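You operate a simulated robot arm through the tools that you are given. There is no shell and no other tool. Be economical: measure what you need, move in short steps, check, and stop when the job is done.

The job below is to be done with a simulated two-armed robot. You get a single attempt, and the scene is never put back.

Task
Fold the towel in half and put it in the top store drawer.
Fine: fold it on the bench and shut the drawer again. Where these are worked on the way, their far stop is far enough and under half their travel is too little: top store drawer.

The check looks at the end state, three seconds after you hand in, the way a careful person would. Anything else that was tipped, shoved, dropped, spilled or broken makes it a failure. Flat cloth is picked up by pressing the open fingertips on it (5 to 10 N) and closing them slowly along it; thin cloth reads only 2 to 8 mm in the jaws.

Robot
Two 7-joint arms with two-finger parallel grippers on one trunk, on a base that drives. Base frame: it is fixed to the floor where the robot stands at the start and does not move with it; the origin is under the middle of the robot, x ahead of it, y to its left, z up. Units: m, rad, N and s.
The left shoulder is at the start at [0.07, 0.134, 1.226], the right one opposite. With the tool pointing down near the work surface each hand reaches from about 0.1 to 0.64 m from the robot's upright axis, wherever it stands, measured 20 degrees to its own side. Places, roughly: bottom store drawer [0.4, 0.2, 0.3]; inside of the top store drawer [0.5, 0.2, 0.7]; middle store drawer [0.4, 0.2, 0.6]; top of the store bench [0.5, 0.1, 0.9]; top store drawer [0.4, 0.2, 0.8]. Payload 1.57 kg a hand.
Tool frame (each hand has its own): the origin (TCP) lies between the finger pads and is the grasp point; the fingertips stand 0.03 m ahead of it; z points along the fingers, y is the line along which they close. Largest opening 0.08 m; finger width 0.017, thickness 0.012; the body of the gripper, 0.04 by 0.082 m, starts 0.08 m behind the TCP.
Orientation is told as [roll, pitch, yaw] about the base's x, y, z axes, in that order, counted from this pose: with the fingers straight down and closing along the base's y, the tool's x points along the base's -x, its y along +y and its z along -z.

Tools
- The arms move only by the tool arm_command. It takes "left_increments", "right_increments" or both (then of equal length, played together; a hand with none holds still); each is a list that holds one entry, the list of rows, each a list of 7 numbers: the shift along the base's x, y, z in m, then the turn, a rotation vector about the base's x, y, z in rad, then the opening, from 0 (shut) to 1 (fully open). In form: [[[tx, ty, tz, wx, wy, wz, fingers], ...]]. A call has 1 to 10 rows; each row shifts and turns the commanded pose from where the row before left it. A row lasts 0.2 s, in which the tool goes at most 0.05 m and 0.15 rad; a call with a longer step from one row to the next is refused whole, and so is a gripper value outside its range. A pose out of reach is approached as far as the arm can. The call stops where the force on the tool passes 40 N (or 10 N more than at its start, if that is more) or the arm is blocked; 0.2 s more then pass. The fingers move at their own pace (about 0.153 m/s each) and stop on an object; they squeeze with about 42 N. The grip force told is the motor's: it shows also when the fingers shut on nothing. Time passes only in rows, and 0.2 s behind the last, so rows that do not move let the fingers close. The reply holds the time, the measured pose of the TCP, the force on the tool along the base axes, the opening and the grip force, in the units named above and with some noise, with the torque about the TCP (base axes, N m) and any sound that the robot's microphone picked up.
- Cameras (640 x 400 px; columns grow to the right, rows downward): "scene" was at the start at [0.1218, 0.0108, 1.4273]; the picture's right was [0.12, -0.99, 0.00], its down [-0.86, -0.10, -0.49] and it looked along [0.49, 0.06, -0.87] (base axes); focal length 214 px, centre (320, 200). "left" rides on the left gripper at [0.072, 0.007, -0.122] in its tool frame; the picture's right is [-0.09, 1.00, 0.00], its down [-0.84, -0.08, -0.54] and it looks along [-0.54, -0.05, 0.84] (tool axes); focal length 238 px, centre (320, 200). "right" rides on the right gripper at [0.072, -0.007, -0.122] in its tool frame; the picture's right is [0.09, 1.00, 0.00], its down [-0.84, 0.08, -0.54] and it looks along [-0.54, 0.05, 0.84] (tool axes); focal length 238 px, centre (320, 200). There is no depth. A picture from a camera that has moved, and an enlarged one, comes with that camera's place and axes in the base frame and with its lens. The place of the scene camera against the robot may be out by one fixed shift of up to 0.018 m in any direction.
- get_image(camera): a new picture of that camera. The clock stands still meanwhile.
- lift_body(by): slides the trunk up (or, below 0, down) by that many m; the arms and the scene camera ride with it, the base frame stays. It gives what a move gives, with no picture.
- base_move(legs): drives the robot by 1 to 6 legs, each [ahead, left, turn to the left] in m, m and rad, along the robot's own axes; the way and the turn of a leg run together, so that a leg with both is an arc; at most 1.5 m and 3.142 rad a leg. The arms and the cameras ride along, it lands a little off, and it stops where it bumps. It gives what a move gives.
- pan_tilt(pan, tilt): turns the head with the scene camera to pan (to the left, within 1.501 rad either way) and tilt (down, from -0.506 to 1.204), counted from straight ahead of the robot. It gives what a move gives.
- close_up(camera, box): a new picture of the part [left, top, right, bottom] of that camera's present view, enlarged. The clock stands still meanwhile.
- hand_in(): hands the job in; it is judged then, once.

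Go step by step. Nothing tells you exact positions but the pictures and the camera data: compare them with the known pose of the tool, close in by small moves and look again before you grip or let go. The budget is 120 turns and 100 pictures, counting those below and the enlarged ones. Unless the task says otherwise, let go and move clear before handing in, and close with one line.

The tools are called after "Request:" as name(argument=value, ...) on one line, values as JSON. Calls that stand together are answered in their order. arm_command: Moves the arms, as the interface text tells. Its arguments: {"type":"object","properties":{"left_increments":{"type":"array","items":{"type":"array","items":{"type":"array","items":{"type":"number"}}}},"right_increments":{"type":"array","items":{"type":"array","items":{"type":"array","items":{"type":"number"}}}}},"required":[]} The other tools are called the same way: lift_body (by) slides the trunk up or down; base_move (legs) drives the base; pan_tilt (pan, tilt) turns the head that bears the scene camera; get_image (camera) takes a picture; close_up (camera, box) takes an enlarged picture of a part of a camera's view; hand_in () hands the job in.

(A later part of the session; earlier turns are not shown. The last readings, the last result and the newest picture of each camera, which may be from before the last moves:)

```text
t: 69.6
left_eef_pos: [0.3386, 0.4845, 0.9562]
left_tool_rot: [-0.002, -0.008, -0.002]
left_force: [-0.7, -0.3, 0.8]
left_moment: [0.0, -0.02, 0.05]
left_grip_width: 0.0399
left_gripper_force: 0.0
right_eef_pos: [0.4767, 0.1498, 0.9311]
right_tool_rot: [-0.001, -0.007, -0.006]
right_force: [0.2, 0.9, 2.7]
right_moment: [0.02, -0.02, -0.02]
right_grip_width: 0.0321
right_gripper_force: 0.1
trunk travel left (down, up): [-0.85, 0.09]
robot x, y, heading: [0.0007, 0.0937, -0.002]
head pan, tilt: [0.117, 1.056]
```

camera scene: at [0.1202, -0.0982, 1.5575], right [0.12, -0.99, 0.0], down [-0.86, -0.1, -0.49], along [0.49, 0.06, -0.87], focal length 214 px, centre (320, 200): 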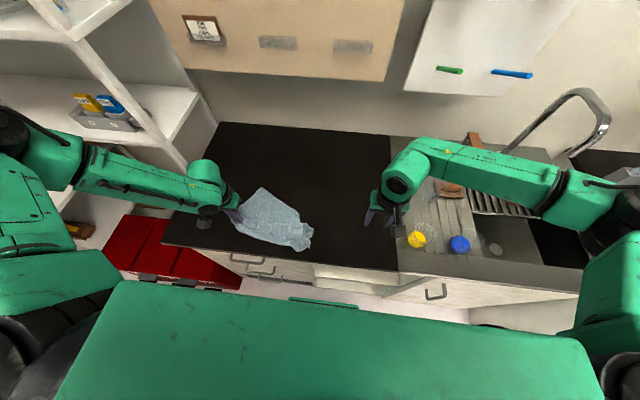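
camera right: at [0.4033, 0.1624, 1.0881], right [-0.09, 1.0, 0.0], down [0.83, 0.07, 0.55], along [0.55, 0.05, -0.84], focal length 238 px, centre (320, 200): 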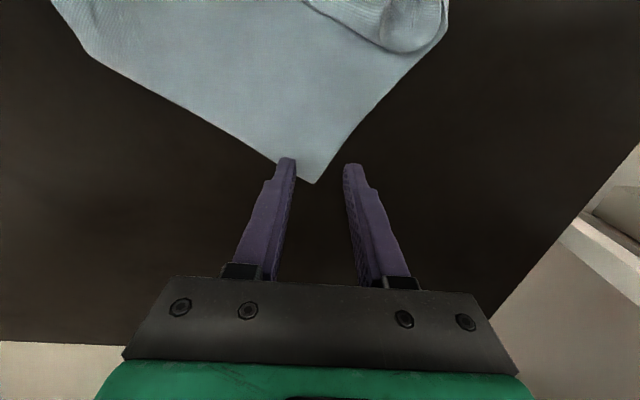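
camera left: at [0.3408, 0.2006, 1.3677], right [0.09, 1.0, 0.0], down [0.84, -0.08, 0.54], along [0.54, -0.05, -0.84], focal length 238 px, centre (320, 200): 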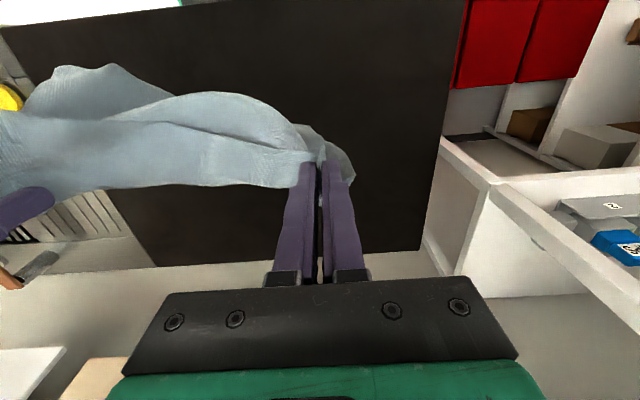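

Request:
arm_command(right_increments=[[[0, 0, -0.0007, 0, 0, 0, 0.4], [0, 0, 0, 0, 0, 0, 0.36], [0, 0, 0, 0, 0, 0, 0.32], [0, 0, 0, 0, 0, 0, 0.28], [0, 0, 0, 0, 0, 0, 0.24], [0, 0, 0, 0, 0, 0, 0.2], [0, 0, 0, 0, 0, 0, 0.15], [0, 0, 0, 0, 0, 0, 0.1], [0, 0, 0, 0, 0, 0, 0.05], [0, 0, 0, 0, 0, 0, 0]]])

Request:
arm_command(right_increments=[[[0, 0, 0, 0, 0, 0, 0], [0, 0, 0, 0, 0, 0, 0]]])

```text
t: 71.8
left_eef_pos: [0.3377, 0.4848, 0.9579]
left_tool_rot: [0.0, -0.009, -0.001]
left_force: [0.5, 0.5, 0.8]
left_moment: [0.0, 0.01, -0.03]
left_grip_width: 0.0398
left_gripper_force: 0.1
right_eef_pos: [0.4755, 0.1516, 0.9319]
right_tool_rot: [-0.002, -0.007, -0.004]
right_force: [1.6, 0.8, 11.0]
right_moment: [0.01, 0.01, 0.01]
right_grip_width: 0.0024
right_gripper_force: 23.9
trunk travel left (down, up): [-0.85, 0.09]
robot x, y, heading: [-0.0009, 0.0981, -0.005]
head pan, tilt: [0.117, 1.056]
```

```text
t: 72.4
left_eef_pos: [0.3375, 0.4864, 0.9575]
left_tool_rot: [0.0, -0.007, -0.003]
left_force: [-0.5, 0.0, -0.2]
left_moment: [-0.04, 0.0, 0.0]
left_grip_width: 0.0402
left_gripper_force: 0.1
right_eef_pos: [0.4755, 0.1499, 0.9316]
right_tool_rot: [-0.001, -0.008, -0.005]
right_force: [0.8, 1.4, 10.5]
right_moment: [0.01, 0.05, -0.01]
right_grip_width: 0.0024
right_gripper_force: 23.6
trunk travel left (down, up): [-0.85, 0.09]
robot x, y, heading: [-0.0015, 0.0912, 0.001]
head pan, tilt: [0.117, 1.056]
```

K is gripped. Lift it high so the towel hangs from K, tilting the tool forward for reach.

Request:
arm_command(right_increments=[[[0, 0, 0.03, 0, 0, 0, 0], [0, -0.01, 0.04, 0, -0.1, 0, 0], [0, -0.01, 0.04, 0, -0.1, 0, 0], [0, -0.01, 0.04, 0, -0.1, 0, 0], [0, -0.01, 0.04, 0, -0.1, 0, 0], [0, -0.01, 0.04, 0, -0.1, 0, 0], [0, 0, 0.04, 0, -0.1, 0, 0], [0, 0, 0.02, 0, 0, 0, 0], [0, 0, 0, 0, 0, 0, 0]]])

Request:
lift_body(by=0.085)

Request:
get_image(camera="scene")

```text
t: 74.4
left_eef_pos: [0.3396, 0.4848, 0.9563]
left_tool_rot: [0.0, -0.006, -0.001]
left_force: [0.5, -0.7, 0.4]
left_moment: [0.03, 0.01, 0.05]
left_grip_width: 0.0402
left_gripper_force: 0.1
right_eef_pos: [0.4768, 0.0999, 1.2207]
right_tool_rot: [0.004, -0.608, -0.007]
right_force: [0.9, 0.2, 0.5]
right_moment: [0.05, -0.01, 0.04]
right_grip_width: 0.0026
right_gripper_force: 23.4
trunk travel left (down, up): [-0.85, 0.09]
robot x, y, heading: [0.0001, 0.095, 0.001]
head pan, tilt: [0.117, 1.056]
```

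```text
t: 75.6
left_eef_pos: [0.3389, 0.4837, 1.0423]
left_tool_rot: [-0.001, -0.004, -0.001]
left_force: [-1.1, 0.4, -0.5]
left_moment: [0.0, -0.03, -0.01]
left_grip_width: 0.0399
left_gripper_force: 0.0
right_eef_pos: [0.4769, 0.1016, 1.3061]
right_tool_rot: [0.004, -0.606, -0.006]
right_force: [0.2, 0.4, 0.0]
right_moment: [-0.01, 0.03, 0.01]
right_grip_width: 0.0027
right_gripper_force: 23.9
trunk travel left (down, up): [-0.935, 0.005]
robot x, y, heading: [-0.0003, 0.0928, -0.003]
head pan, tilt: [0.117, 1.056]
```

```text
43 pictures are left
camera scene: at [0.122, 0.1044, 1.5623], right [0.12, -0.99, 0.0], down [-0.86, -0.1, -0.49], along [0.49, 0.06, -0.87], focal length 214 px, centre (320, 200)
```

scene: 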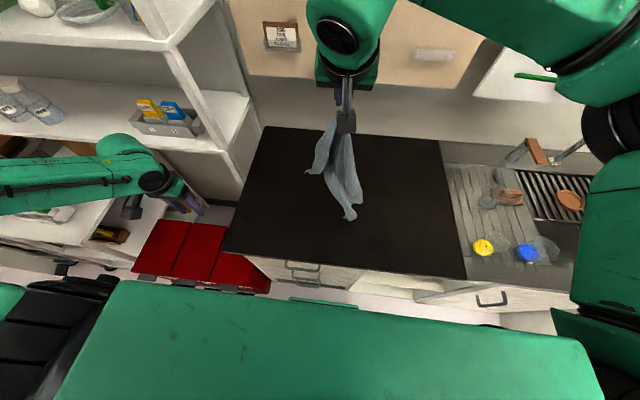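

Request:
close_up(camera="scene", box=[280, 100, 400, 230])

```text
3.08 times, centred on (340, 165) of scene
camera zoom: at [0.122, 0.1044, 1.5623], right [0.12, -0.99, 0.0], down [-0.86, -0.1, -0.49], along [0.49, 0.06, -0.87], focal length 660 px, centre (258, 308)
```

zoom: 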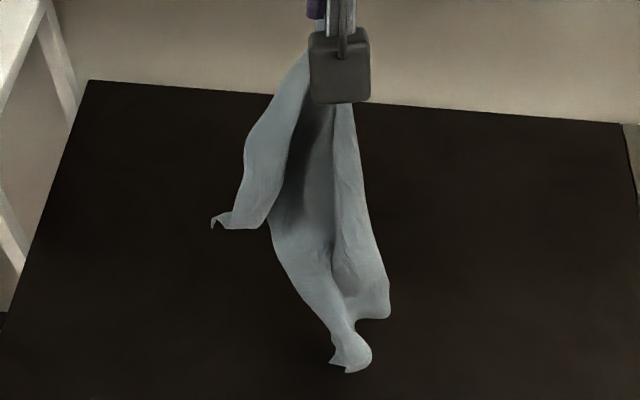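

Now it's clear: hanging from K, with the short-edge corner to the left, the long-edge corner to the right, opposite corner at the bottom. I'll move so the bottom corner sits near-right, then lay K to far-left so the towel spreads square with the bench.

Request:
arm_command(right_increments=[[[-0.01, -0.02, 0, 0, 0, 0, 0], [-0.02, -0.035, 0, 0, 0, 0, 0], [-0.02, -0.038, 0, 0, 0, 0, 0], [-0.02, -0.038, 0, 0, 0, 0, 0], [-0.02, -0.038, 0, 0, 0, 0, 0], [-0.02, -0.033, 0, 0, 0, 0, 0], [-0.01, -0.02, 0, 0, 0, 0, 0], [0, 0, 0, 0, 0, 0, 0], [0, 0, 0, 0, 0, 0, 0]]])

Request:
get_image(camera="scene")

```text
t: 77.6
left_eef_pos: [0.3384, 0.4855, 1.0422]
left_tool_rot: [0.001, -0.005, -0.001]
left_force: [0.5, -0.8, -0.3]
left_moment: [0.0, -0.01, 0.0]
left_grip_width: 0.0401
left_gripper_force: 0.1
right_eef_pos: [0.3583, -0.1209, 1.3072]
right_tool_rot: [0.004, -0.606, -0.008]
right_force: [-1.1, -0.2, 0.2]
right_moment: [0.01, -0.05, -0.02]
right_grip_width: 0.0024
right_gripper_force: 23.9
trunk travel left (down, up): [-0.935, 0.005]
robot x, y, heading: [0.0005, 0.0941, -0.005]
head pan, tilt: [0.117, 1.056]
```

```text
41 pictures are left
camera scene: at [0.1223, 0.1043, 1.5623], right [0.12, -0.99, 0.0], down [-0.86, -0.1, -0.49], along [0.49, 0.06, -0.87], focal length 214 px, centre (320, 200)
```

scene: 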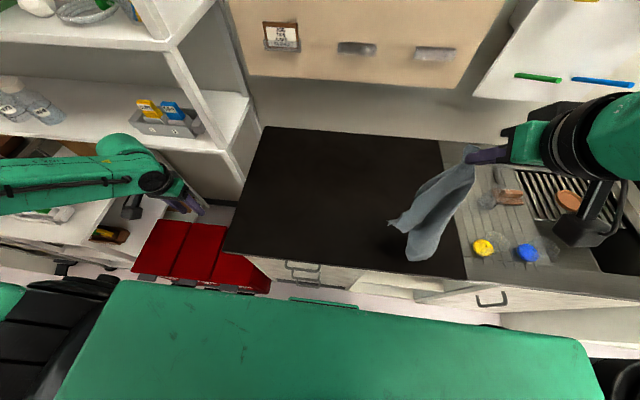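

Bottom corner is at about (0.32, −0.18). Sweep K to the far-left while lowering.

Request:
arm_command(right_increments=[[[0.019, 0.029, -0.032, 0, 0, 0, 0], [0.019, 0.029, -0.032, 0, 0, 0, 0], [0.019, 0.029, -0.032, 0, 0, 0, 0], [0.019, 0.029, -0.032, 0, 0, 0, 0], [0.019, 0.029, -0.032, 0, 0, 0, 0], [0.019, 0.029, -0.032, 0, 0, 0, 0], [0.019, 0.029, -0.032, 0, 0, 0, 0], [0.019, 0.029, -0.032, 0, 0, 0, 0], [0.019, 0.029, -0.032, 0, 0, 0, 0], [0.019, 0.029, -0.032, 0, 0, 0, 0]]])

Request:
close_up(camera="scene", box=[240, 120, 480, 270])

```text
t: 79.8
left_eef_pos: [0.3401, 0.4878, 1.0402]
left_tool_rot: [-0.002, -0.005, -0.003]
left_force: [0.0, 0.2, -1.4]
left_moment: [-0.02, -0.02, 0.0]
left_grip_width: 0.04
left_gripper_force: 0.1
right_eef_pos: [0.547, 0.1714, 0.986]
right_tool_rot: [0.002, -0.608, -0.006]
right_force: [0.1, 0.2, -0.3]
right_moment: [0.01, 0.02, 0.0]
right_grip_width: 0.0025
right_gripper_force: 24.2
trunk travel left (down, up): [-0.935, 0.005]
robot x, y, heading: [-0.0022, 0.096, -0.001]
head pan, tilt: [0.117, 1.056]
```

```text
2.67 times, centred on (360, 195) of scene
camera zoom: at [0.1225, 0.1072, 1.5623], right [0.12, -0.99, 0.0], down [-0.86, -0.1, -0.49], along [0.49, 0.06, -0.87], focal length 572 px, centre (213, 213)
```

zoom: 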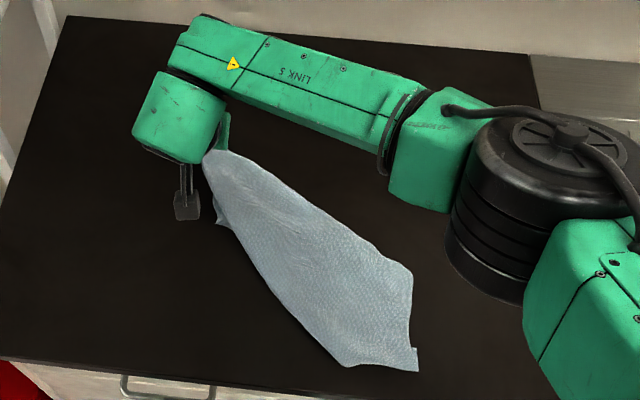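

The flaps ended up underneath. I'll lift K straight up here and re-lay it the opposite way (toward near-right) so the flaps come out on top.

Request:
arm_command(right_increments=[[[0, 0, 0.04, 0, 0, 0, 0], [0, 0, 0.04, 0, 0, 0, 0], [0, 0, 0.04, 0, 0, 0, 0], [0, 0, 0.04, 0, 0, 0, 0], [0, 0, 0.04, 0, 0, 0, 0], [0, 0, 0.04, 0, 0, 0, 0], [0, 0, 0.04, 0, 0, 0, 0], [0, 0, 0.035, 0, 0, 0, 0], [0, 0, 0, 0, 0, 0, 0], [0, 0, 0, 0, 0, 0, 0]]])

Request:
close_up(camera="scene", box=[240, 80, 440, 220])

```text
t: 82.0
left_eef_pos: [0.3381, 0.4854, 1.0415]
left_tool_rot: [-0.001, -0.005, -0.002]
left_force: [0.1, -0.6, -0.5]
left_moment: [0.01, 0.01, -0.02]
left_grip_width: 0.0402
left_gripper_force: 0.1
right_eef_pos: [0.5468, 0.1695, 1.3008]
right_tool_rot: [0.003, -0.606, -0.007]
right_force: [-0.3, -0.5, 0.4]
right_moment: [0.01, 0.03, 0.03]
right_grip_width: 0.0025
right_gripper_force: 24.0
trunk travel left (down, up): [-0.935, 0.005]
robot x, y, heading: [-0.0008, 0.0894, 0.001]
head pan, tilt: [0.117, 1.056]
```

```text
2.86 times, centred on (340, 150) of scene
camera zoom: at [0.1223, 0.1043, 1.5623], right [0.12, -0.99, 0.0], down [-0.86, -0.1, -0.49], along [0.49, 0.06, -0.87], focal length 613 px, centre (263, 343)
```

zoom: 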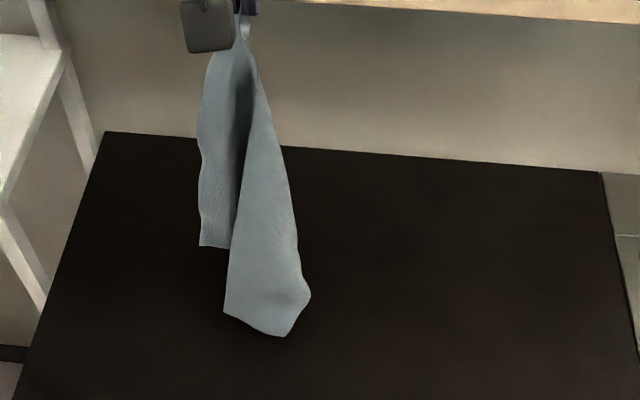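

The L corner hangs freely at about (0.545, 0.225, 1.02). I'll try to catch it in the air with the left hand pointing forward; first orient and view it with the left camera.

Request:
arm_command(left_increments=[[[0.0, -0.02, 0.006, 0, -0.15, 0, 0.7], [0.01, -0.023, 0.004, 0, -0.15, 0, 0.7], [0.01, -0.023, 0.002, 0, -0.15, 0, 0.7], [0.01, -0.023, 0.002, 0, -0.15, 0, 0.7], [0.01, -0.023, 0, 0, -0.15, 0, 0.7], [0.01, -0.023, 0, 0, -0.15, 0, 0.7], [0.01, -0.023, 0, 0, -0.15, 0, 0.7], [0.01, -0.023, 0, 0, -0.15, 0, 0.7], [0, -0.02, 0, 0, 0, 0, 0.7], [0, 0, 0, 0, 0, 0, 0.7]]])

Request:
get_image(camera="left")

Request:
get_image(camera="scene")

```text
t: 84.2
left_eef_pos: [0.4092, 0.2842, 1.0548]
left_tool_rot: [0.004, -1.205, -0.006]
left_force: [0.4, -0.9, -0.3]
left_moment: [0.02, 0.0, 0.05]
left_grip_width: 0.0558
left_gripper_force: 0.1
right_eef_pos: [0.5465, 0.1691, 1.3006]
right_tool_rot: [0.003, -0.605, -0.008]
right_force: [0.7, -0.1, -0.3]
right_moment: [-0.01, 0.01, -0.01]
right_grip_width: 0.0023
right_gripper_force: 24.1
trunk travel left (down, up): [-0.935, 0.005]
robot x, y, heading: [0.001, 0.0968, -0.0]
head pan, tilt: [0.117, 1.056]
```

```text
38 pictures are left
camera left: at [0.269, 0.2895, 1.0319], right [0.03, 1.0, 0.09], down [-0.21, -0.08, 0.97], along [0.98, -0.05, 0.2], focal length 238 px, centre (320, 200)
```

left: 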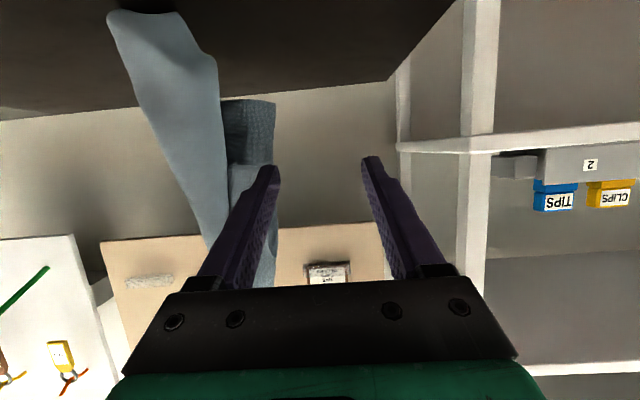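

```text
37 pictures are left
camera scene: at [0.1218, 0.1047, 1.5623], right [0.12, -0.99, 0.0], down [-0.86, -0.1, -0.49], along [0.49, 0.06, -0.87], focal length 214 px, centre (320, 200)
```

scene: 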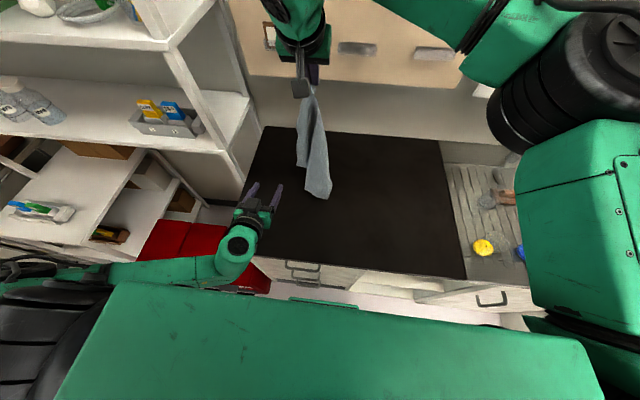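

Triangulated L corner ≈ (0.583, 0.23, 0.97). Move the left hand to straddle it, then check before closing.

Request:
arm_command(left_increments=[[[0.01, -0.021, -0.023, 0, 0, 0, 0.6], [0.01, -0.021, -0.023, 0, 0, 0, 0.6], [0.01, -0.021, -0.023, 0, 0, 0, 0.6], [0.03, 0, 0, 0, 0, 0, 0.6], [0.03, 0, 0, 0, 0, 0, 0.6], [0.03, 0, 0, 0, 0, 0, 0.6], [0.03, 0, 0, 0, 0, 0, 0.6], [0.02, 0, 0, 0, 0, 0, 0.6], [0, 0, 0, 0, 0, 0, 0.6]]])

Request:
get_image(camera="left")

```text
t: 86.2
left_eef_pos: [0.5776, 0.2201, 0.9881]
left_tool_rot: [0.003, -1.206, -0.003]
left_force: [0.4, 0.2, -0.2]
left_moment: [-0.01, -0.03, -0.01]
left_grip_width: 0.048
left_gripper_force: 0.1
right_eef_pos: [0.5463, 0.1698, 1.301]
right_tool_rot: [0.004, -0.607, -0.007]
right_force: [0.4, 0.1, 0.5]
right_moment: [0.03, 0.01, 0.02]
right_grip_width: 0.0023
right_gripper_force: 24.3
trunk travel left (down, up): [-0.935, 0.005]
robot x, y, heading: [0.0002, 0.098, -0.003]
head pan, tilt: [0.117, 1.056]
```

```text
36 pictures are left
camera left: at [0.4392, 0.2258, 0.9641], right [0.03, 1.0, 0.09], down [-0.21, -0.08, 0.98], along [0.98, -0.05, 0.2], focal length 238 px, centre (320, 200)
```

left: 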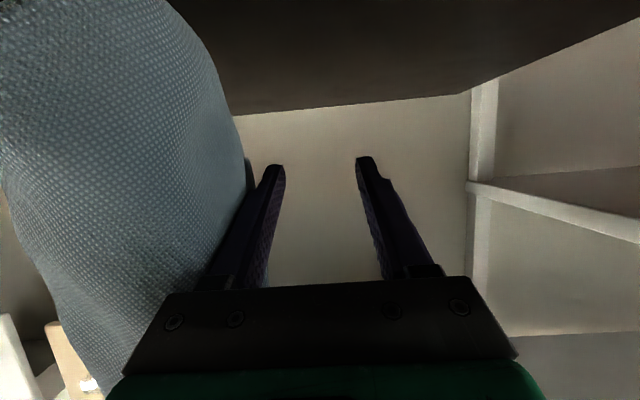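

The front flap shields L. I'll back the left hand out, then yaw the right hand so L swings outward to the left.

Request:
arm_command(left_increments=[[[-0.03, 0.01, 0, 0, 0, 0, 0.6], [-0.04, 0.01, 0, 0, 0, 0, 0.6], [-0.04, 0.01, 0.01, 0, 0, 0, 0.7], [-0.04, 0.01, 0.02, 0, 0, 0, 0.7], [0, 0, 0, 0, 0, 0, 0.7], [0, 0, 0, 0, 0, 0, 0.7], [0, 0, 0, 0, 0, 0, 0.7], [0, 0, 0, 0, 0, 0, 0.7], [0, 0, 0, 0, 0, 0, 0.7], [0, 0, 0, 0, 0, 0, 0.7]]], right_increments=[[[0, 0, 0, 0, 0, 0, 0], [0, 0, 0, 0, 0, 0, 0], [0, 0, 0, 0, 0, 0.15, 0], [0, 0, 0, 0, 0, 0.15, 0], [0, 0, 0, 0, 0, 0.15, 0], [0, 0, 0, 0, 0, 0.15, 0], [0, 0, 0, 0, 0, 0.15, 0], [0, 0, 0, 0, 0, 0.15, 0], [0, 0, 0, 0, 0, 0, 0], [0, 0, 0, 0, 0, 0, 0]]])

Request:
get_image(camera="left")

Request:
close_up(camera="scene", box=[220, 60, 420, 220])

```text
t: 88.4
left_eef_pos: [0.428, 0.2599, 1.0152]
left_tool_rot: [0.004, -1.205, -0.006]
left_force: [0.0, 0.6, -0.1]
left_moment: [-0.02, -0.01, -0.02]
left_grip_width: 0.0559
left_gripper_force: 0.1
right_eef_pos: [0.5463, 0.1687, 1.3008]
right_tool_rot: [0.004, -0.607, 0.742]
right_force: [0.0, 0.4, -0.9]
right_moment: [0.03, -0.01, 0.0]
right_grip_width: 0.0026
right_gripper_force: 24.2
right hand out of reach, approached as far as the arm can: row 8
trunk travel left (down, up): [-0.935, 0.005]
robot x, y, heading: [-0.0009, 0.0941, -0.002]
head pan, tilt: [0.117, 1.056]
```

```text
35 pictures are left
camera left: at [0.2888, 0.2662, 0.9929], right [0.03, 1.0, 0.09], down [-0.21, -0.08, 0.98], along [0.98, -0.05, 0.2], focal length 238 px, centre (320, 200)
```

left: 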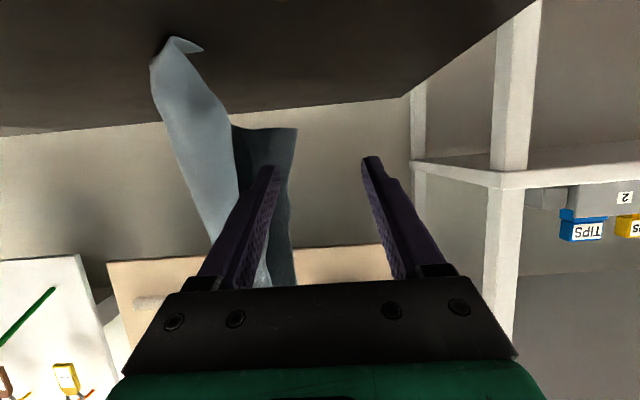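

```text
2.50 times, centred on (320, 140) of scene
camera zoom: at [0.1219, 0.1039, 1.5623], right [0.12, -0.99, 0.0], down [-0.86, -0.1, -0.49], along [0.49, 0.06, -0.87], focal length 536 px, centre (320, 350)
```

zoom: 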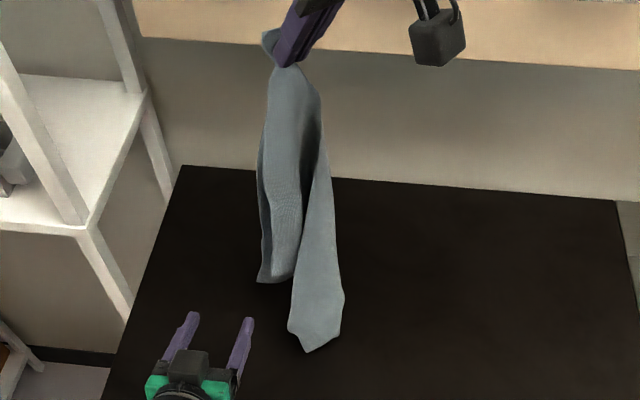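

L now hangs at about (0.556, 0.237, 0.968), more exposed. Approach shallowly and check.

Request:
arm_command(left_increments=[[[0, -0.018, -0.015, 0, 0, 0, 0.65], [0, -0.018, -0.015, 0, 0, 0, 0.65], [0.03, 0, 0, 0, 0, 0, 0.65], [0.03, 0, 0, 0, 0, 0, 0.65], [0.03, 0, 0, 0, 0, 0, 0.65], [0.03, 0, 0, 0, 0, 0, 0.65], [0, 0, 0, 0, 0, 0, 0.65]]])

Request:
get_image(camera="left")

```text
t: 90.0
left_eef_pos: [0.5487, 0.2262, 0.9876]
left_tool_rot: [0.003, -1.205, -0.002]
left_force: [0.1, -0.1, 0.2]
left_moment: [-0.01, 0.01, 0.0]
left_grip_width: 0.052
left_gripper_force: 0.0
right_eef_pos: [0.5463, 0.1701, 1.3004]
right_tool_rot: [0.004, -0.605, 0.742]
right_force: [-0.5, -0.2, -0.1]
right_moment: [0.01, 0.0, -0.01]
right_grip_width: 0.0024
right_gripper_force: 23.7
trunk travel left (down, up): [-0.935, 0.005]
robot x, y, heading: [0.0002, 0.0936, -0.004]
head pan, tilt: [0.117, 1.056]
```

```text
33 pictures are left
camera left: at [0.4091, 0.2306, 0.9632], right [0.03, 1.0, 0.09], down [-0.21, -0.08, 0.98], along [0.98, -0.05, 0.2], focal length 238 px, centre (320, 200)
```

left: 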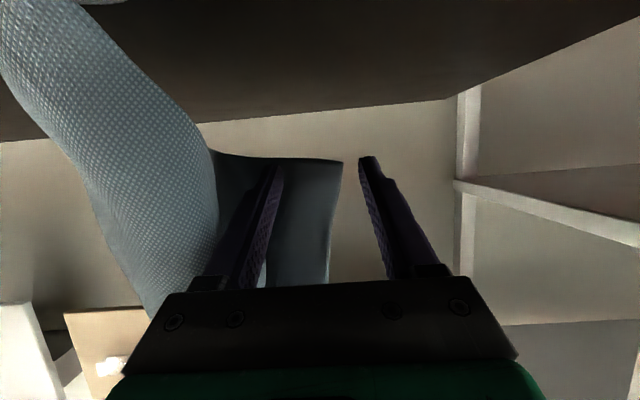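

The flap is across my finger, not between them. I'll withdraw and come in from the left side (yawed), so the fingers close across the flap's plane.

Request:
arm_command(left_increments=[[[-0.03, 0.03, 0, 0, 0, 0, 0.8], [-0.03, 0.04, 0, 0, 0, -0.1, 0.8], [0, 0.02, 0, 0, 0, -0.15, 0.8], [0.01, 0, 0, 0, 0, -0.15, 0.8], [0.01, 0, 0, 0, 0, -0.15, 0.8], [0.01, 0, 0, 0, 0, -0.15, 0.8], [0.01, 0, 0, 0, 0, -0.15, 0.8], [0.01, 0, 0, 0, 0, -0.15, 0.8], [0.01, 0, 0, 0, 0, -0.15, 0.8], [0, 0, 0, 0, 0, 0, 0.8]]])

Request:
get_image(camera="left")

Request:
close_up(camera="scene", box=[220, 60, 420, 220])

```text
t: 92.2
left_eef_pos: [0.5486, 0.3143, 0.9861]
left_tool_rot: [0.004, -1.206, -1.16]
left_force: [0.3, 0.5, -0.1]
left_moment: [0.03, -0.02, -0.02]
left_grip_width: 0.0638
left_gripper_force: 0.1
right_eef_pos: [0.5457, 0.1682, 1.3021]
right_tool_rot: [0.004, -0.606, 0.741]
right_force: [-0.3, -0.6, 0.8]
right_moment: [-0.01, 0.05, -0.05]
right_grip_width: 0.0025
right_gripper_force: 24.0
trunk travel left (down, up): [-0.935, 0.005]
robot x, y, heading: [0.0013, 0.0944, -0.001]
head pan, tilt: [0.117, 1.056]
```

```text
32 pictures are left
camera left: at [0.4986, 0.4429, 0.9639], right [0.92, 0.37, 0.09], down [-0.16, 0.16, 0.97], along [0.35, -0.91, 0.2], focal length 238 px, centre (320, 200)
```

left: 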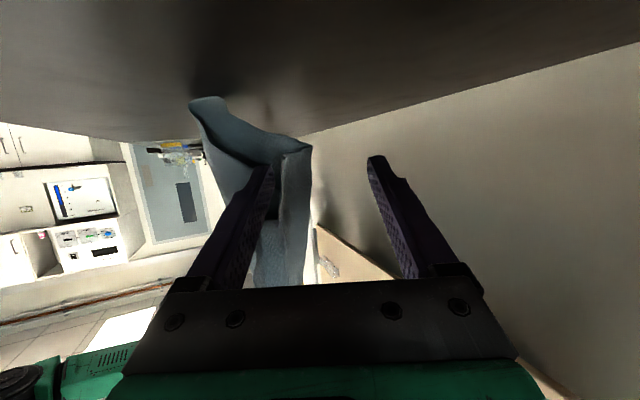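

```text
2.50 times, centred on (320, 140) of scene
camera zoom: at [0.1219, 0.1041, 1.5624], right [0.12, -0.99, 0.0], down [-0.86, -0.1, -0.49], along [0.49, 0.06, -0.87], focal length 536 px, centre (320, 350)
```

zoom: 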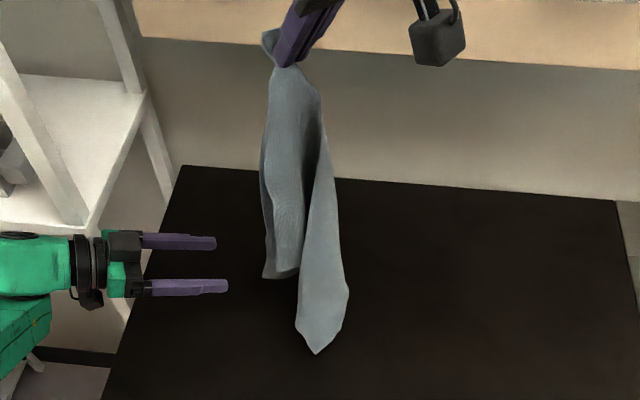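

Clear view: L corner at (0.574, 0.240, 0.958). Move in from the left and close on it.

Request:
arm_command(left_increments=[[[0.0045, -0.0295, -0.003, 0, 0, 0, 0.8], [0.0045, -0.0295, -0.003, 0, 0, 0, 0.8], [0.0045, -0.0295, -0.003, 0, 0, 0, 0.8], [0, 0, 0, 0, 0, 0, 0.8], [0, 0, 0, 0, 0, 0, 0.5], [0, 0, 0, 0, 0, 0, 0.2], [0, 0, 0, 0, 0, 0, 0], [0, 0, 0, 0, 0, 0, 0]]])

Request:
get_image(camera="left")

```text
t: 94.0
left_eef_pos: [0.5613, 0.2277, 0.9773]
left_tool_rot: [0.003, -1.207, -1.152]
left_force: [0.2, 0.4, 0.1]
left_moment: [0.0, 0.01, -0.02]
left_grip_width: 0.0022
left_gripper_force: 23.8
right_eef_pos: [0.5468, 0.1692, 1.3007]
right_tool_rot: [0.003, -0.605, 0.743]
right_force: [-0.2, 0.5, -0.5]
right_moment: [0.01, 0.01, -0.04]
right_grip_width: 0.0026
right_gripper_force: 23.7
trunk travel left (down, up): [-0.935, 0.005]
robot x, y, heading: [0.0005, 0.0958, -0.001]
head pan, tilt: [0.117, 1.056]
```

```text
30 pictures are left
camera left: at [0.511, 0.3559, 0.9546], right [0.92, 0.38, 0.09], down [-0.16, 0.16, 0.98], along [0.35, -0.91, 0.2], focal length 238 px, centre (320, 200)
```

left: 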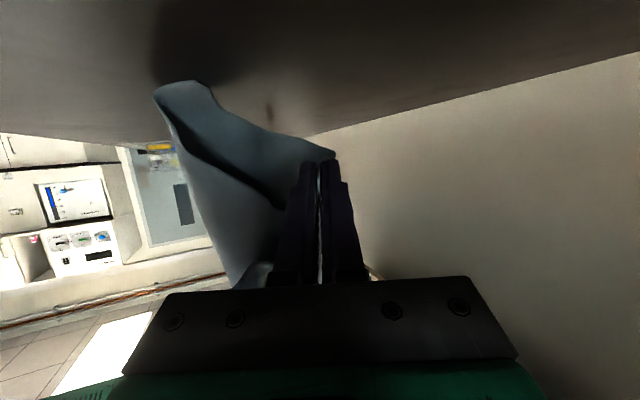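

L is caught (2.2 mm). From the distance, K–L is the long edge. Now straighten both tools and bring the hands level, about 0.29 m apart.

Request:
arm_command(left_increments=[[[0, 0.002, 0.035, 0, 0, 0.145, 0], [0, 0.002, 0.035, 0, 0, 0.145, 0], [0, 0.002, 0.035, 0, 0, 0.145, 0], [0, 0.002, 0.035, 0, 0, 0.145, 0], [0, 0.002, 0.035, 0, 0, 0.145, 0], [0, 0.002, 0.035, 0, 0, 0.145, 0], [0, 0.002, 0.03, 0, 0, 0.145, 0], [0, 0.001, 0.02, 0, 0, 0.145, 0], [0, 0, 0, 0, 0.1, 0, 0], [0, 0, 0, 0, 0.1, 0, 0]]], right_increments=[[[0, -0.025, 0, 0, 0, -0.14, 0], [0, -0.025, 0, 0, 0, -0.14, 0], [0, -0.025, -0.005, 0, 0, -0.14, 0], [0, -0.025, -0.01, 0, 0, -0.14, 0], [0, -0.025, -0.01, 0, 0, -0.14, 0], [0, -0.025, -0.01, 0, 0, -0.042, 0], [0, -0.025, -0.01, 0, 0, 0, 0], [0, -0.02, -0.01, 0, 0, 0, 0], [0, 0, 0, 0, 0, 0, 0], [0, 0, 0, 0, 0, 0, 0]]])

Request:
get_image(camera="scene")

```text
t: 96.2
left_eef_pos: [0.562, 0.242, 1.2366]
left_tool_rot: [0.007, -1.002, 0.004]
left_force: [0.0, 0.1, 0.5]
left_moment: [0.02, -0.01, -0.03]
left_grip_width: 0.002
left_gripper_force: 23.9
right_eef_pos: [0.5472, -0.0259, 1.2448]
right_tool_rot: [0.002, -0.606, -0.001]
right_force: [-0.4, 1.6, -0.3]
right_moment: [0.01, 0.01, 0.02]
right_grip_width: 0.0025
right_gripper_force: 24.1
trunk travel left (down, up): [-0.935, 0.005]
robot x, y, heading: [0.0021, 0.0953, 0.002]
head pan, tilt: [0.117, 1.056]
```

```text
29 pictures are left
camera scene: at [0.1225, 0.1048, 1.5623], right [0.12, -0.99, 0.0], down [-0.86, -0.1, -0.49], along [0.49, 0.06, -0.87], focal length 214 px, centre (320, 200)
```

scene: 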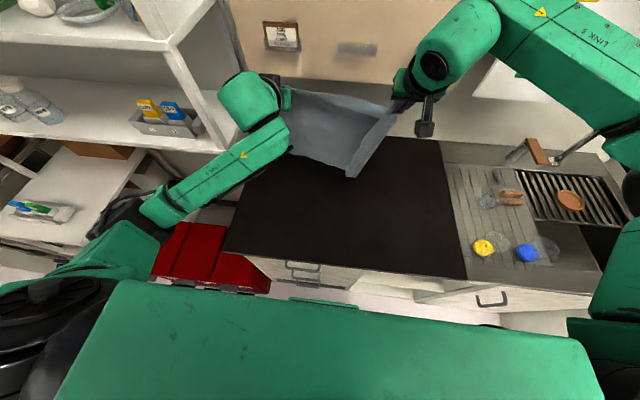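

Excellent, the towel hangs as a full sheet. Equalise the hands, stretch slightly, and lower until the bottom edge touches the bench at x≈0.56.

Request:
arm_command(left_increments=[[[0, 0.004, 0, 0, 0.14, 0, 0], [0, 0.003, 0, 0, 0.14, 0, 0], [0, 0, 0, 0, 0.12, 0, 0], [0, 0, -0.025, 0, 0, 0, 0], [0, 0, -0.025, 0, 0, 0, 0], [0, 0, -0.01, 0, 0, 0, 0], [0, 0, 0, 0, 0, 0, 0]]], right_increments=[[[0.005, -0.008, -0.004, 0, 0, 0, 0], [0.005, -0.008, -0.004, 0, 0, 0, 0], [0.005, 0, 0, 0, 0, 0, 0], [0, 0, -0.025, 0, 0, 0, 0], [0, 0, -0.025, 0, 0, 0, 0], [0, 0, -0.01, 0, 0, 0, 0], [0, 0, 0, 0, 0, 0, 0]]])

Request:
close_up(camera="scene", box=[240, 60, 480, 210])

```text
t: 97.8
left_eef_pos: [0.5625, 0.2481, 1.1775]
left_tool_rot: [0.007, -0.605, 0.003]
left_force: [-0.2, -6.7, -0.8]
left_moment: [0.13, 0.03, -0.13]
left_grip_width: 0.0028
left_gripper_force: 24.2
right_eef_pos: [0.5613, -0.0419, 1.1774]
right_tool_rot: [0.004, -0.605, 0.0]
right_force: [-0.8, 6.7, 1.9]
right_moment: [0.26, 0.0, 0.02]
right_grip_width: 0.0034
right_gripper_force: 24.3
trunk travel left (down, up): [-0.935, 0.005]
robot x, y, heading: [-0.0013, 0.0979, -0.003]
head pan, tilt: [0.117, 1.056]
```

```text
2.67 times, centred on (360, 135) of scene
camera zoom: at [0.1218, 0.1045, 1.5623], right [0.12, -0.99, 0.0], down [-0.86, -0.1, -0.49], along [0.49, 0.06, -0.87], focal length 572 px, centre (213, 373)
```

zoom: 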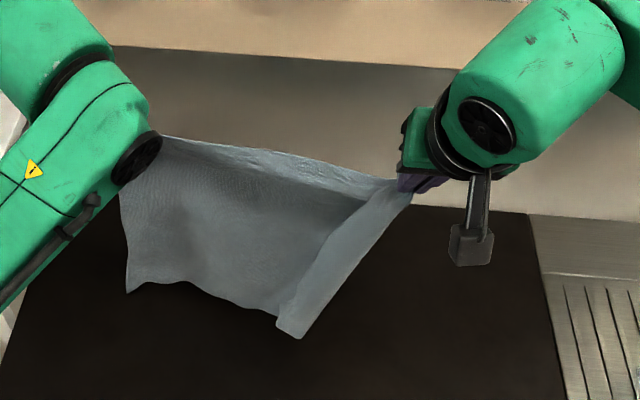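

Now fold: lay the lower half toward me, then swing the held edge back over to x≈0.56.

Request:
arm_command(left_increments=[[[-0.03, -0.002, -0.034, 0, 0, 0, 0], [-0.03, 0, -0.034, 0, 0, 0, 0], [-0.03, 0, -0.034, 0, 0, 0, 0], [-0.03, 0, -0.034, 0, 0, 0, 0], [0.025, 0, -0.002, 0, 0, 0, 0], [0.025, 0, -0.007, 0, 0, 0, 0], [0.022, 0, -0.012, 0, 0, 0, 0], [0.018, 0, -0.02, 0, 0, 0, 0], [0.014, 0, -0.025, 0, 0, 0, 0], [0.008, 0, -0.03, 0, 0, 0, 0]]], right_increments=[[[-0.03, 0.001, -0.034, 0, 0, 0, 0], [-0.03, 0, -0.034, 0, 0, 0, 0], [-0.03, 0, -0.034, 0, 0, 0, 0], [-0.03, 0, -0.034, 0, 0, 0, 0], [0.025, 0, -0.002, 0, 0, 0, 0], [0.025, 0, -0.007, 0, 0, 0, 0], [0.022, 0, -0.012, 0, 0, 0, 0], [0.018, 0, -0.02, 0, 0, 0, 0], [0.014, 0, -0.025, 0, 0, 0, 0], [0.008, 0, -0.03, 0, 0, 0, 0]]])

Request:
close_up(camera="scene", box=[220, 100, 460, 250])

```text
t: 100.0
left_eef_pos: [0.5553, 0.2463, 0.9467]
left_tool_rot: [0.006, -0.606, 0.004]
left_force: [-0.1, -5.8, -1.2]
left_moment: [0.1, 0.0, -0.08]
left_grip_width: 0.0023
left_gripper_force: 23.5
right_eef_pos: [0.5531, -0.0407, 0.945]
right_tool_rot: [0.002, -0.608, 0.001]
right_force: [0.1, 6.4, 2.3]
right_moment: [0.2, -0.01, 0.04]
right_grip_width: 0.0031
right_gripper_force: 23.7
trunk travel left (down, up): [-0.935, 0.005]
robot x, y, heading: [-0.0008, 0.0941, -0.0]
head pan, tilt: [0.117, 1.056]
```

```text
2.67 times, centred on (340, 175) of scene
camera zoom: at [0.1221, 0.1045, 1.5624], right [0.12, -0.99, 0.0], down [-0.86, -0.1, -0.49], along [0.49, 0.06, -0.87], focal length 572 px, centre (267, 267)
```

zoom: 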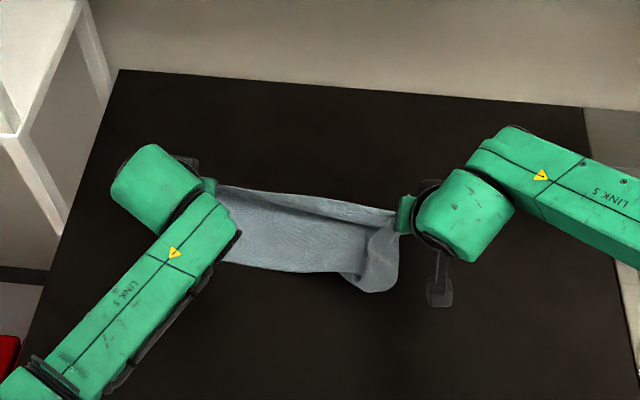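

Looks good. Lower the last bit, release, and back out along the fingers.

Request:
arm_command(left_increments=[[[0, -0.003, -0.008, 0, 0, 0, 0], [0, 0, 0, 0, 0, 0, 0], [0, 0, 0, 0, 0, 0, 0.35], [0, 0, 0, 0, 0, 0, 0.35], [-0.01, 0, 0.02, 0, 0, 0, 0.35], [-0.02, 0, 0.035, 0, 0, 0, 0.4], [-0.02, 0.01, 0.04, 0, 0, 0, 0.4], [-0.03, 0.035, 0, 0, 0, 0, 0.4], [-0.03, 0.035, 0, 0, 0, 0, 0.4]]], right_increments=[[[0, 0.003, -0.007, 0, 0, 0, 0], [0, 0, 0, 0, 0, 0, 0], [0, 0, 0, 0, 0, 0, 0.35], [0, 0, 0, 0, 0, 0, 0.35], [-0.01, 0, 0.02, 0, 0, 0, 0.35], [-0.02, 0, 0.035, 0, 0, 0, 0.4], [-0.02, -0.01, 0.04, 0, 0, 0, 0.4], [-0.01, -0.045, 0, 0, 0, 0, 0.4], [-0.01, -0.045, 0, 0, 0, 0, 0.4]]])

Request:
close_up(camera="scene", box=[260, 120, 420, 220])

```text
t: 102.0
left_eef_pos: [0.4411, 0.3235, 1.0336]
left_tool_rot: [0.01, -0.61, 0.001]
left_force: [-0.6, 0.0, 0.5]
left_moment: [0.0, -0.02, -0.02]
left_grip_width: 0.0319
left_gripper_force: 0.1
right_eef_pos: [0.4805, -0.1398, 1.0355]
right_tool_rot: [0.004, -0.608, 0.003]
right_force: [0.2, 0.6, -0.5]
right_moment: [0.03, -0.04, -0.01]
right_grip_width: 0.032
right_gripper_force: 0.0
trunk travel left (down, up): [-0.935, 0.005]
robot x, y, heading: [-0.0006, 0.0903, -0.003]
head pan, tilt: [0.117, 1.056]
```

```text
4.00 times, centred on (340, 170) of scene
camera zoom: at [0.1175, 0.1036, 1.5627], right [0.12, -0.99, 0.0], down [-0.86, -0.1, -0.5], along [0.49, 0.06, -0.87], focal length 858 px, centre (240, 320)
```

zoom: 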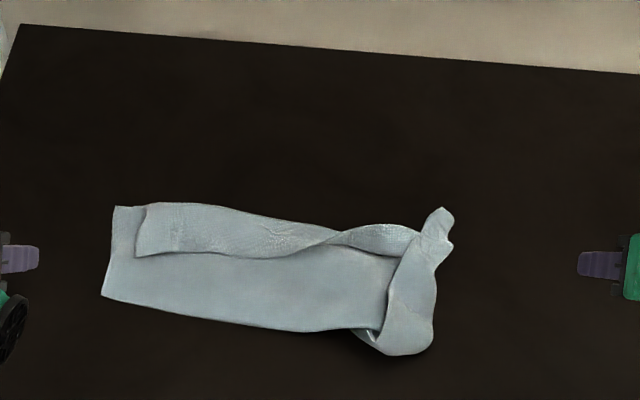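

The fold landed slightly short and the retreat dragged the upper edge back over itself. I'll redo it from corner K at the right end; first a close look with the right camera.

Request:
arm_command(right_increments=[[[0.03, 0.03, 0, 0, 0, 0, 0.5], [0.03, 0.035, 0, 0, 0, 0, 0.5], [0.02, 0.035, -0.02, 0, 0, 0, 0.5], [0, 0, 0, 0, 0, 0, 0.5]]])

Request:
get_image(camera="right")

```text
t: 103.0
left_eef_pos: [0.4445, 0.3237, 1.0307]
left_tool_rot: [0.009, -0.603, 0.0]
left_force: [-0.5, 0.0, 0.3]
left_moment: [0.02, 0.03, 0.0]
left_grip_width: 0.0321
left_gripper_force: 0.1
right_eef_pos: [0.5633, -0.0372, 1.0132]
right_tool_rot: [0.003, -0.607, 0.001]
right_force: [-0.2, 0.0, 0.2]
right_moment: [0.01, 0.01, -0.03]
right_grip_width: 0.0402
right_gripper_force: 0.1
trunk travel left (down, up): [-0.935, 0.005]
robot x, y, heading: [0.0015, 0.0936, -0.004]
head pan, tilt: [0.117, 1.056]
```

```text
25 pictures are left
camera right: at [0.4343, -0.0449, 1.0736], right [-0.08, 1.0, -0.05], down [0.38, 0.08, 0.92], along [0.92, 0.05, -0.38], focal length 238 px, centre (320, 200)
```

right: 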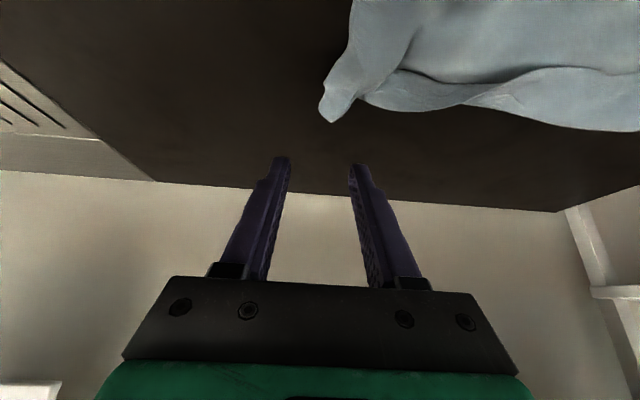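

K's tip lies free at (0.60, −0.028). Straddle it and close.

Request:
arm_command(right_increments=[[[0.0055, 0.003, -0.019, 0, 0, 0, 0.75], [0.0055, 0.003, -0.019, 0, 0, 0, 0.75], [0.0055, 0.003, -0.019, 0, 0, 0, 0.75], [0.0055, 0.003, -0.015, 0, 0, 0, 0.75], [0, 0, -0.004, 0, 0, 0, 0.75], [0, 0, -0.002, 0, 0, 0, 0.75]]])

```text
t: 104.4
left_eef_pos: [0.4442, 0.3241, 1.0306]
left_tool_rot: [0.009, -0.607, 0.004]
left_force: [0.0, -0.8, 0.8]
left_moment: [-0.01, 0.0, 0.01]
left_grip_width: 0.032
left_gripper_force: 0.1
right_eef_pos: [0.5859, -0.0276, 0.9361]
right_tool_rot: [0.002, -0.606, 0.001]
right_force: [-0.6, 0.3, 0.2]
right_moment: [0.01, 0.01, -0.03]
right_grip_width: 0.0601
right_gripper_force: 0.1
trunk travel left (down, up): [-0.935, 0.005]
robot x, y, heading: [-0.0012, 0.0929, -0.003]
head pan, tilt: [0.117, 1.056]
```

Request:
arm_command(right_increments=[[[0, 0, -0.003, 0, 0, 0, 0.75], [0, 0, -0.0015, 0, 0, 0, 0.7], [0, 0, 0, 0, 0, 0, 0.6], [0, 0, 0, 0, 0, 0, 0.5], [0, 0, 0, 0, 0, 0, 0.4], [0, 0, 0, 0, 0, 0, 0.3], [0, 0, 0, 0, 0, 0, 0.2], [0, 0, 0, 0, 0, 0, 0.1], [0, 0, 0, 0, 0, 0, 0], [0, 0, 0, 0, 0, 0, 0]]])

```text
t: 106.6
left_eef_pos: [0.4442, 0.3243, 1.0317]
left_tool_rot: [0.01, -0.604, 0.003]
left_force: [0.2, -0.7, 0.3]
left_moment: [0.03, 0.01, 0.0]
left_grip_width: 0.032
left_gripper_force: 0.1
right_eef_pos: [0.5851, -0.0263, 0.9309]
right_tool_rot: [0.004, -0.604, 0.001]
right_force: [0.7, 0.1, 0.5]
right_moment: [0.02, 0.01, -0.04]
right_grip_width: 0.0025
right_gripper_force: 24.1
trunk travel left (down, up): [-0.935, 0.005]
robot x, y, heading: [0.0003, 0.0964, -0.004]
head pan, tilt: [0.117, 1.056]
```

Gripped (2.5 mm). Lift K high again with the yaw that exposed L before.

Request:
arm_command(right_increments=[[[0, 0, 0.04, 0, 0, 0, 0], [-0.005, 0.02, 0.042, 0, 0, 0, 0], [-0.005, 0.025, 0.041, 0, 0, 0, 0], [-0.005, 0.025, 0.041, 0, 0, 0, 0], [-0.005, 0.025, 0.041, 0, 0, 0.1, 0], [-0.005, 0.025, 0.041, 0, 0, 0.13, 0], [-0.005, 0.025, 0.041, 0, 0, 0.13, 0], [-0.005, 0.025, 0.041, 0, 0, 0.13, 0], [0, 0.025, 0.041, 0, 0, 0.13, 0], [0, 0, 0, 0, 0, 0.12, 0]]], left_increments=[[[0, 0.01, 0, 0, 0, 0, 0.8], [0, 0.01, 0, 0, 0, 0, 0.8], [0, 0.01, -0.01, 0, -0.1, 0, 0.8], [0, 0.01, -0.01, 0, -0.1, 0, 0.8], [0.01, 0.0, -0.01, 0, -0.1, 0, 0.8], [0.01, 0, 0, 0, -0.1, 0, 0.8], [0.01, 0, 0, 0, -0.1, 0, 0.8], [0.01, 0, 0, 0, -0.1, 0, 0.8], [0, 0, 0, 0, 0, 0, 0.8], [0, 0, 0, 0, 0, 0, 0.8]]])

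Request:
arm_command(left_increments=[[[0, 0, 0, 0, 0, -0.145, 0.8], [0, 0, 0, 0, 0, -0.145, 0.8], [0, 0, 0, 0, 0, -0.145, 0.8], [0, 0, 0, 0, 0, -0.145, 0.8], [0, 0, 0, 0, 0, -0.145, 0.8], [0, 0, 0, 0, 0, -0.145, 0.8], [0, 0, 0, 0, 0, -0.145, 0.8], [0, 0, 0, 0, 0, -0.145, 0.8]]])

Request:
get_image(camera="left")

Request:
close_up(camera="scene", box=[220, 60, 420, 220])

```text
t: 108.8
left_eef_pos: [0.4838, 0.3626, 1.0014]
left_tool_rot: [0.005, -1.207, 0.006]
left_force: [-0.1, -0.1, -0.1]
left_moment: [0.02, 0.03, 0.01]
left_grip_width: 0.064
left_gripper_force: 0.0
right_eef_pos: [0.5509, 0.1696, 1.3016]
right_tool_rot: [0.006, -0.605, 0.742]
right_force: [-0.6, 0.2, 0.1]
right_moment: [0.0, -0.04, -0.03]
right_grip_width: 0.0022
right_gripper_force: 23.1
trunk travel left (down, up): [-0.935, 0.005]
robot x, y, heading: [-0.0003, 0.0905, -0.006]
head pan, tilt: [0.117, 1.056]
```

```text
t: 110.6
left_eef_pos: [0.4846, 0.365, 1.0014]
left_tool_rot: [-0.002, -1.203, -1.149]
left_force: [-0.8, -0.2, 0.1]
left_moment: [-0.04, -0.06, 0.0]
left_grip_width: 0.064
left_gripper_force: 0.0
right_eef_pos: [0.5512, 0.1695, 1.2994]
right_tool_rot: [0.003, -0.605, 0.74]
right_force: [0.7, -0.4, -0.6]
right_moment: [0.02, 0.0, -0.02]
right_grip_width: 0.0027
right_gripper_force: 24.5
trunk travel left (down, up): [-0.935, 0.005]
robot x, y, heading: [-0.0022, 0.0956, -0.001]
head pan, tilt: [0.117, 1.056]
```

```text
24 pictures are left
camera left: at [0.4345, 0.4929, 0.9791], right [0.92, 0.37, 0.08], down [-0.15, 0.16, 0.98], along [0.35, -0.91, 0.2], focal length 238 px, centre (320, 200)
```

left: 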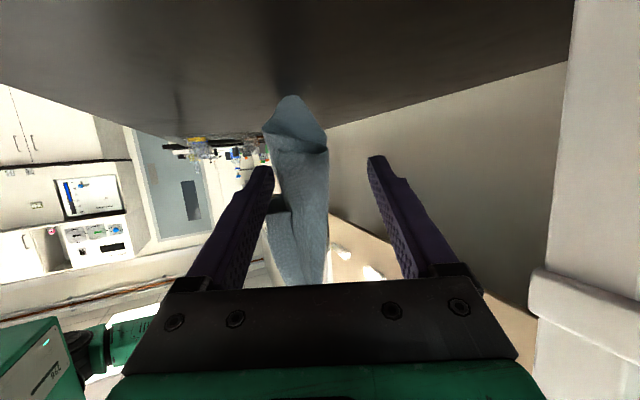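

```text
2.50 times, centred on (320, 140) of scene
camera zoom: at [0.1237, 0.1045, 1.5622], right [0.12, -0.99, 0.0], down [-0.86, -0.1, -0.49], along [0.49, 0.06, -0.87], focal length 536 px, centre (320, 350)
```

zoom: 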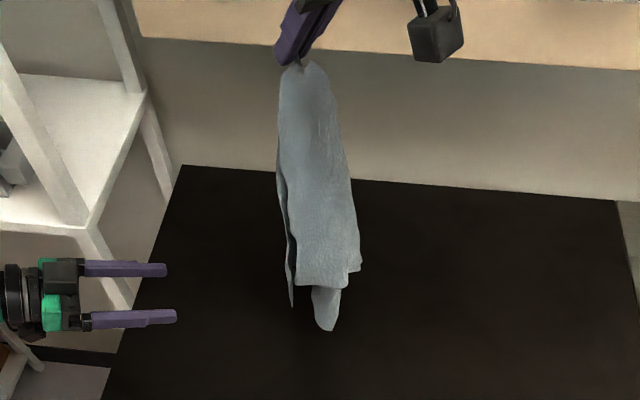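

K hangs differently now; a fin with a free lower corner points toward me near (0.49, 0.185, 0.98). I'll swing the left hand around to approach it from the robot side.

Request:
arm_command(left_increments=[[[-0.03, 0, 0, 0, 0, 0.145, 0.7], [-0.03, -0.01, 0, 0, 0, 0.145, 0.7], [-0.03, -0.02, 0, 0, 0, 0.145, 0.7], [-0.015, -0.03, 0, 0, 0, 0.145, 0.7], [0, -0.03, 0, 0, 0, 0.145, 0.7], [0, -0.03, 0, 0, 0, 0.145, 0.7], [0, -0.03, 0, 0, 0, 0.145, 0.7], [0, -0.03, 0, 0, 0, 0.135, 0.7], [0, 0, 0, 0, 0, 0, 0.7]]])

Request:
get_image(camera="left")

```text
t: 112.6
left_eef_pos: [0.3678, 0.1978, 0.9844]
left_tool_rot: [0.068, -1.097, -0.236]
left_force: [-0.4, 0.4, 0.0]
left_moment: [-0.01, 0.0, 0.0]
left_grip_width: 0.056
left_gripper_force: 0.1
left hand out of reach, approached as far as the arm can: row 8
right_eef_pos: [0.5526, 0.1698, 1.2994]
right_tool_rot: [0.004, -0.605, 0.739]
right_force: [0.3, 0.3, -0.3]
right_moment: [0.02, 0.03, -0.03]
right_grip_width: 0.0027
right_gripper_force: 24.3
trunk travel left (down, up): [-0.935, 0.005]
robot x, y, heading: [-0.0007, 0.0962, -0.003]
head pan, tilt: [0.117, 1.056]
```

```text
22 pictures are left
camera left: at [0.2307, 0.2278, 0.9778], right [0.22, 0.97, 0.11], down [-0.12, -0.09, 0.99], along [0.97, -0.23, 0.1], focal length 238 px, centre (320, 200)
```

left: 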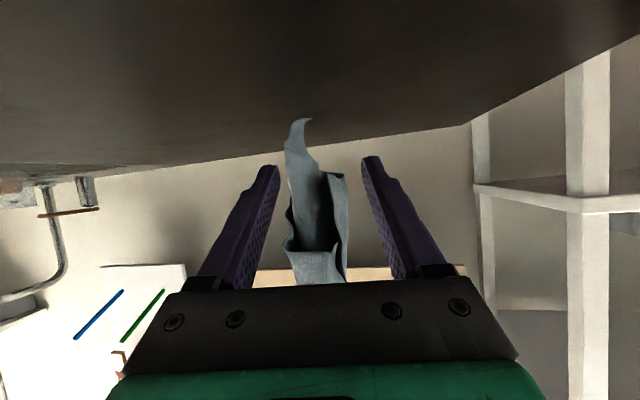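

The fin hangs between my fingers' line at about (0.50, 0.187, 0.98) with a gap beside it. Advance and close on it.

Request:
arm_command(left_increments=[[[0.033, -0.003, 0.005, 0, 0, 0, 0.65], [0.033, -0.003, 0.005, 0, 0, 0, 0.65], [0.033, -0.003, 0.005, 0, 0, 0, 0.65], [0.033, -0.002, 0.003, 0, 0, 0, 0.65], [0, 0, 0, 0, 0, 0, 0.4], [0, 0, 0, 0, 0, 0, 0.2], [0, 0, 0, 0, 0, 0, 0], [0, 0, 0, 0, 0, 0, 0]]])

Request:
get_image(camera="left")

```text
t: 114.4
left_eef_pos: [0.4981, 0.186, 1.0208]
left_tool_rot: [-0.004, -1.149, -0.031]
left_force: [0.5, 0.0, 0.0]
left_moment: [0.01, -0.04, 0.0]
left_grip_width: 0.0023
left_gripper_force: 23.9
left hand out of reach, approached as far as the arm can: row 1
right_eef_pos: [0.5505, 0.1698, 1.2998]
right_tool_rot: [0.003, -0.606, 0.74]
right_force: [0.0, -0.1, -0.1]
right_moment: [-0.01, 0.0, -0.01]
right_grip_width: 0.0025
right_gripper_force: 24.0
trunk travel left (down, up): [-0.935, 0.005]
robot x, y, heading: [0.0008, 0.0942, -0.002]
head pan, tilt: [0.117, 1.056]
```

```text
21 pictures are left
camera left: at [0.357, 0.1975, 1.0058], right [0.07, 0.99, 0.08], down [-0.15, -0.07, 0.99], along [0.99, -0.08, 0.15], focal length 238 px, centre (320, 200)
```

left: 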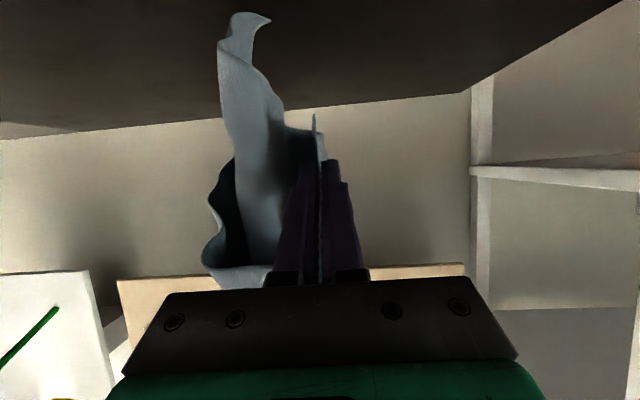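

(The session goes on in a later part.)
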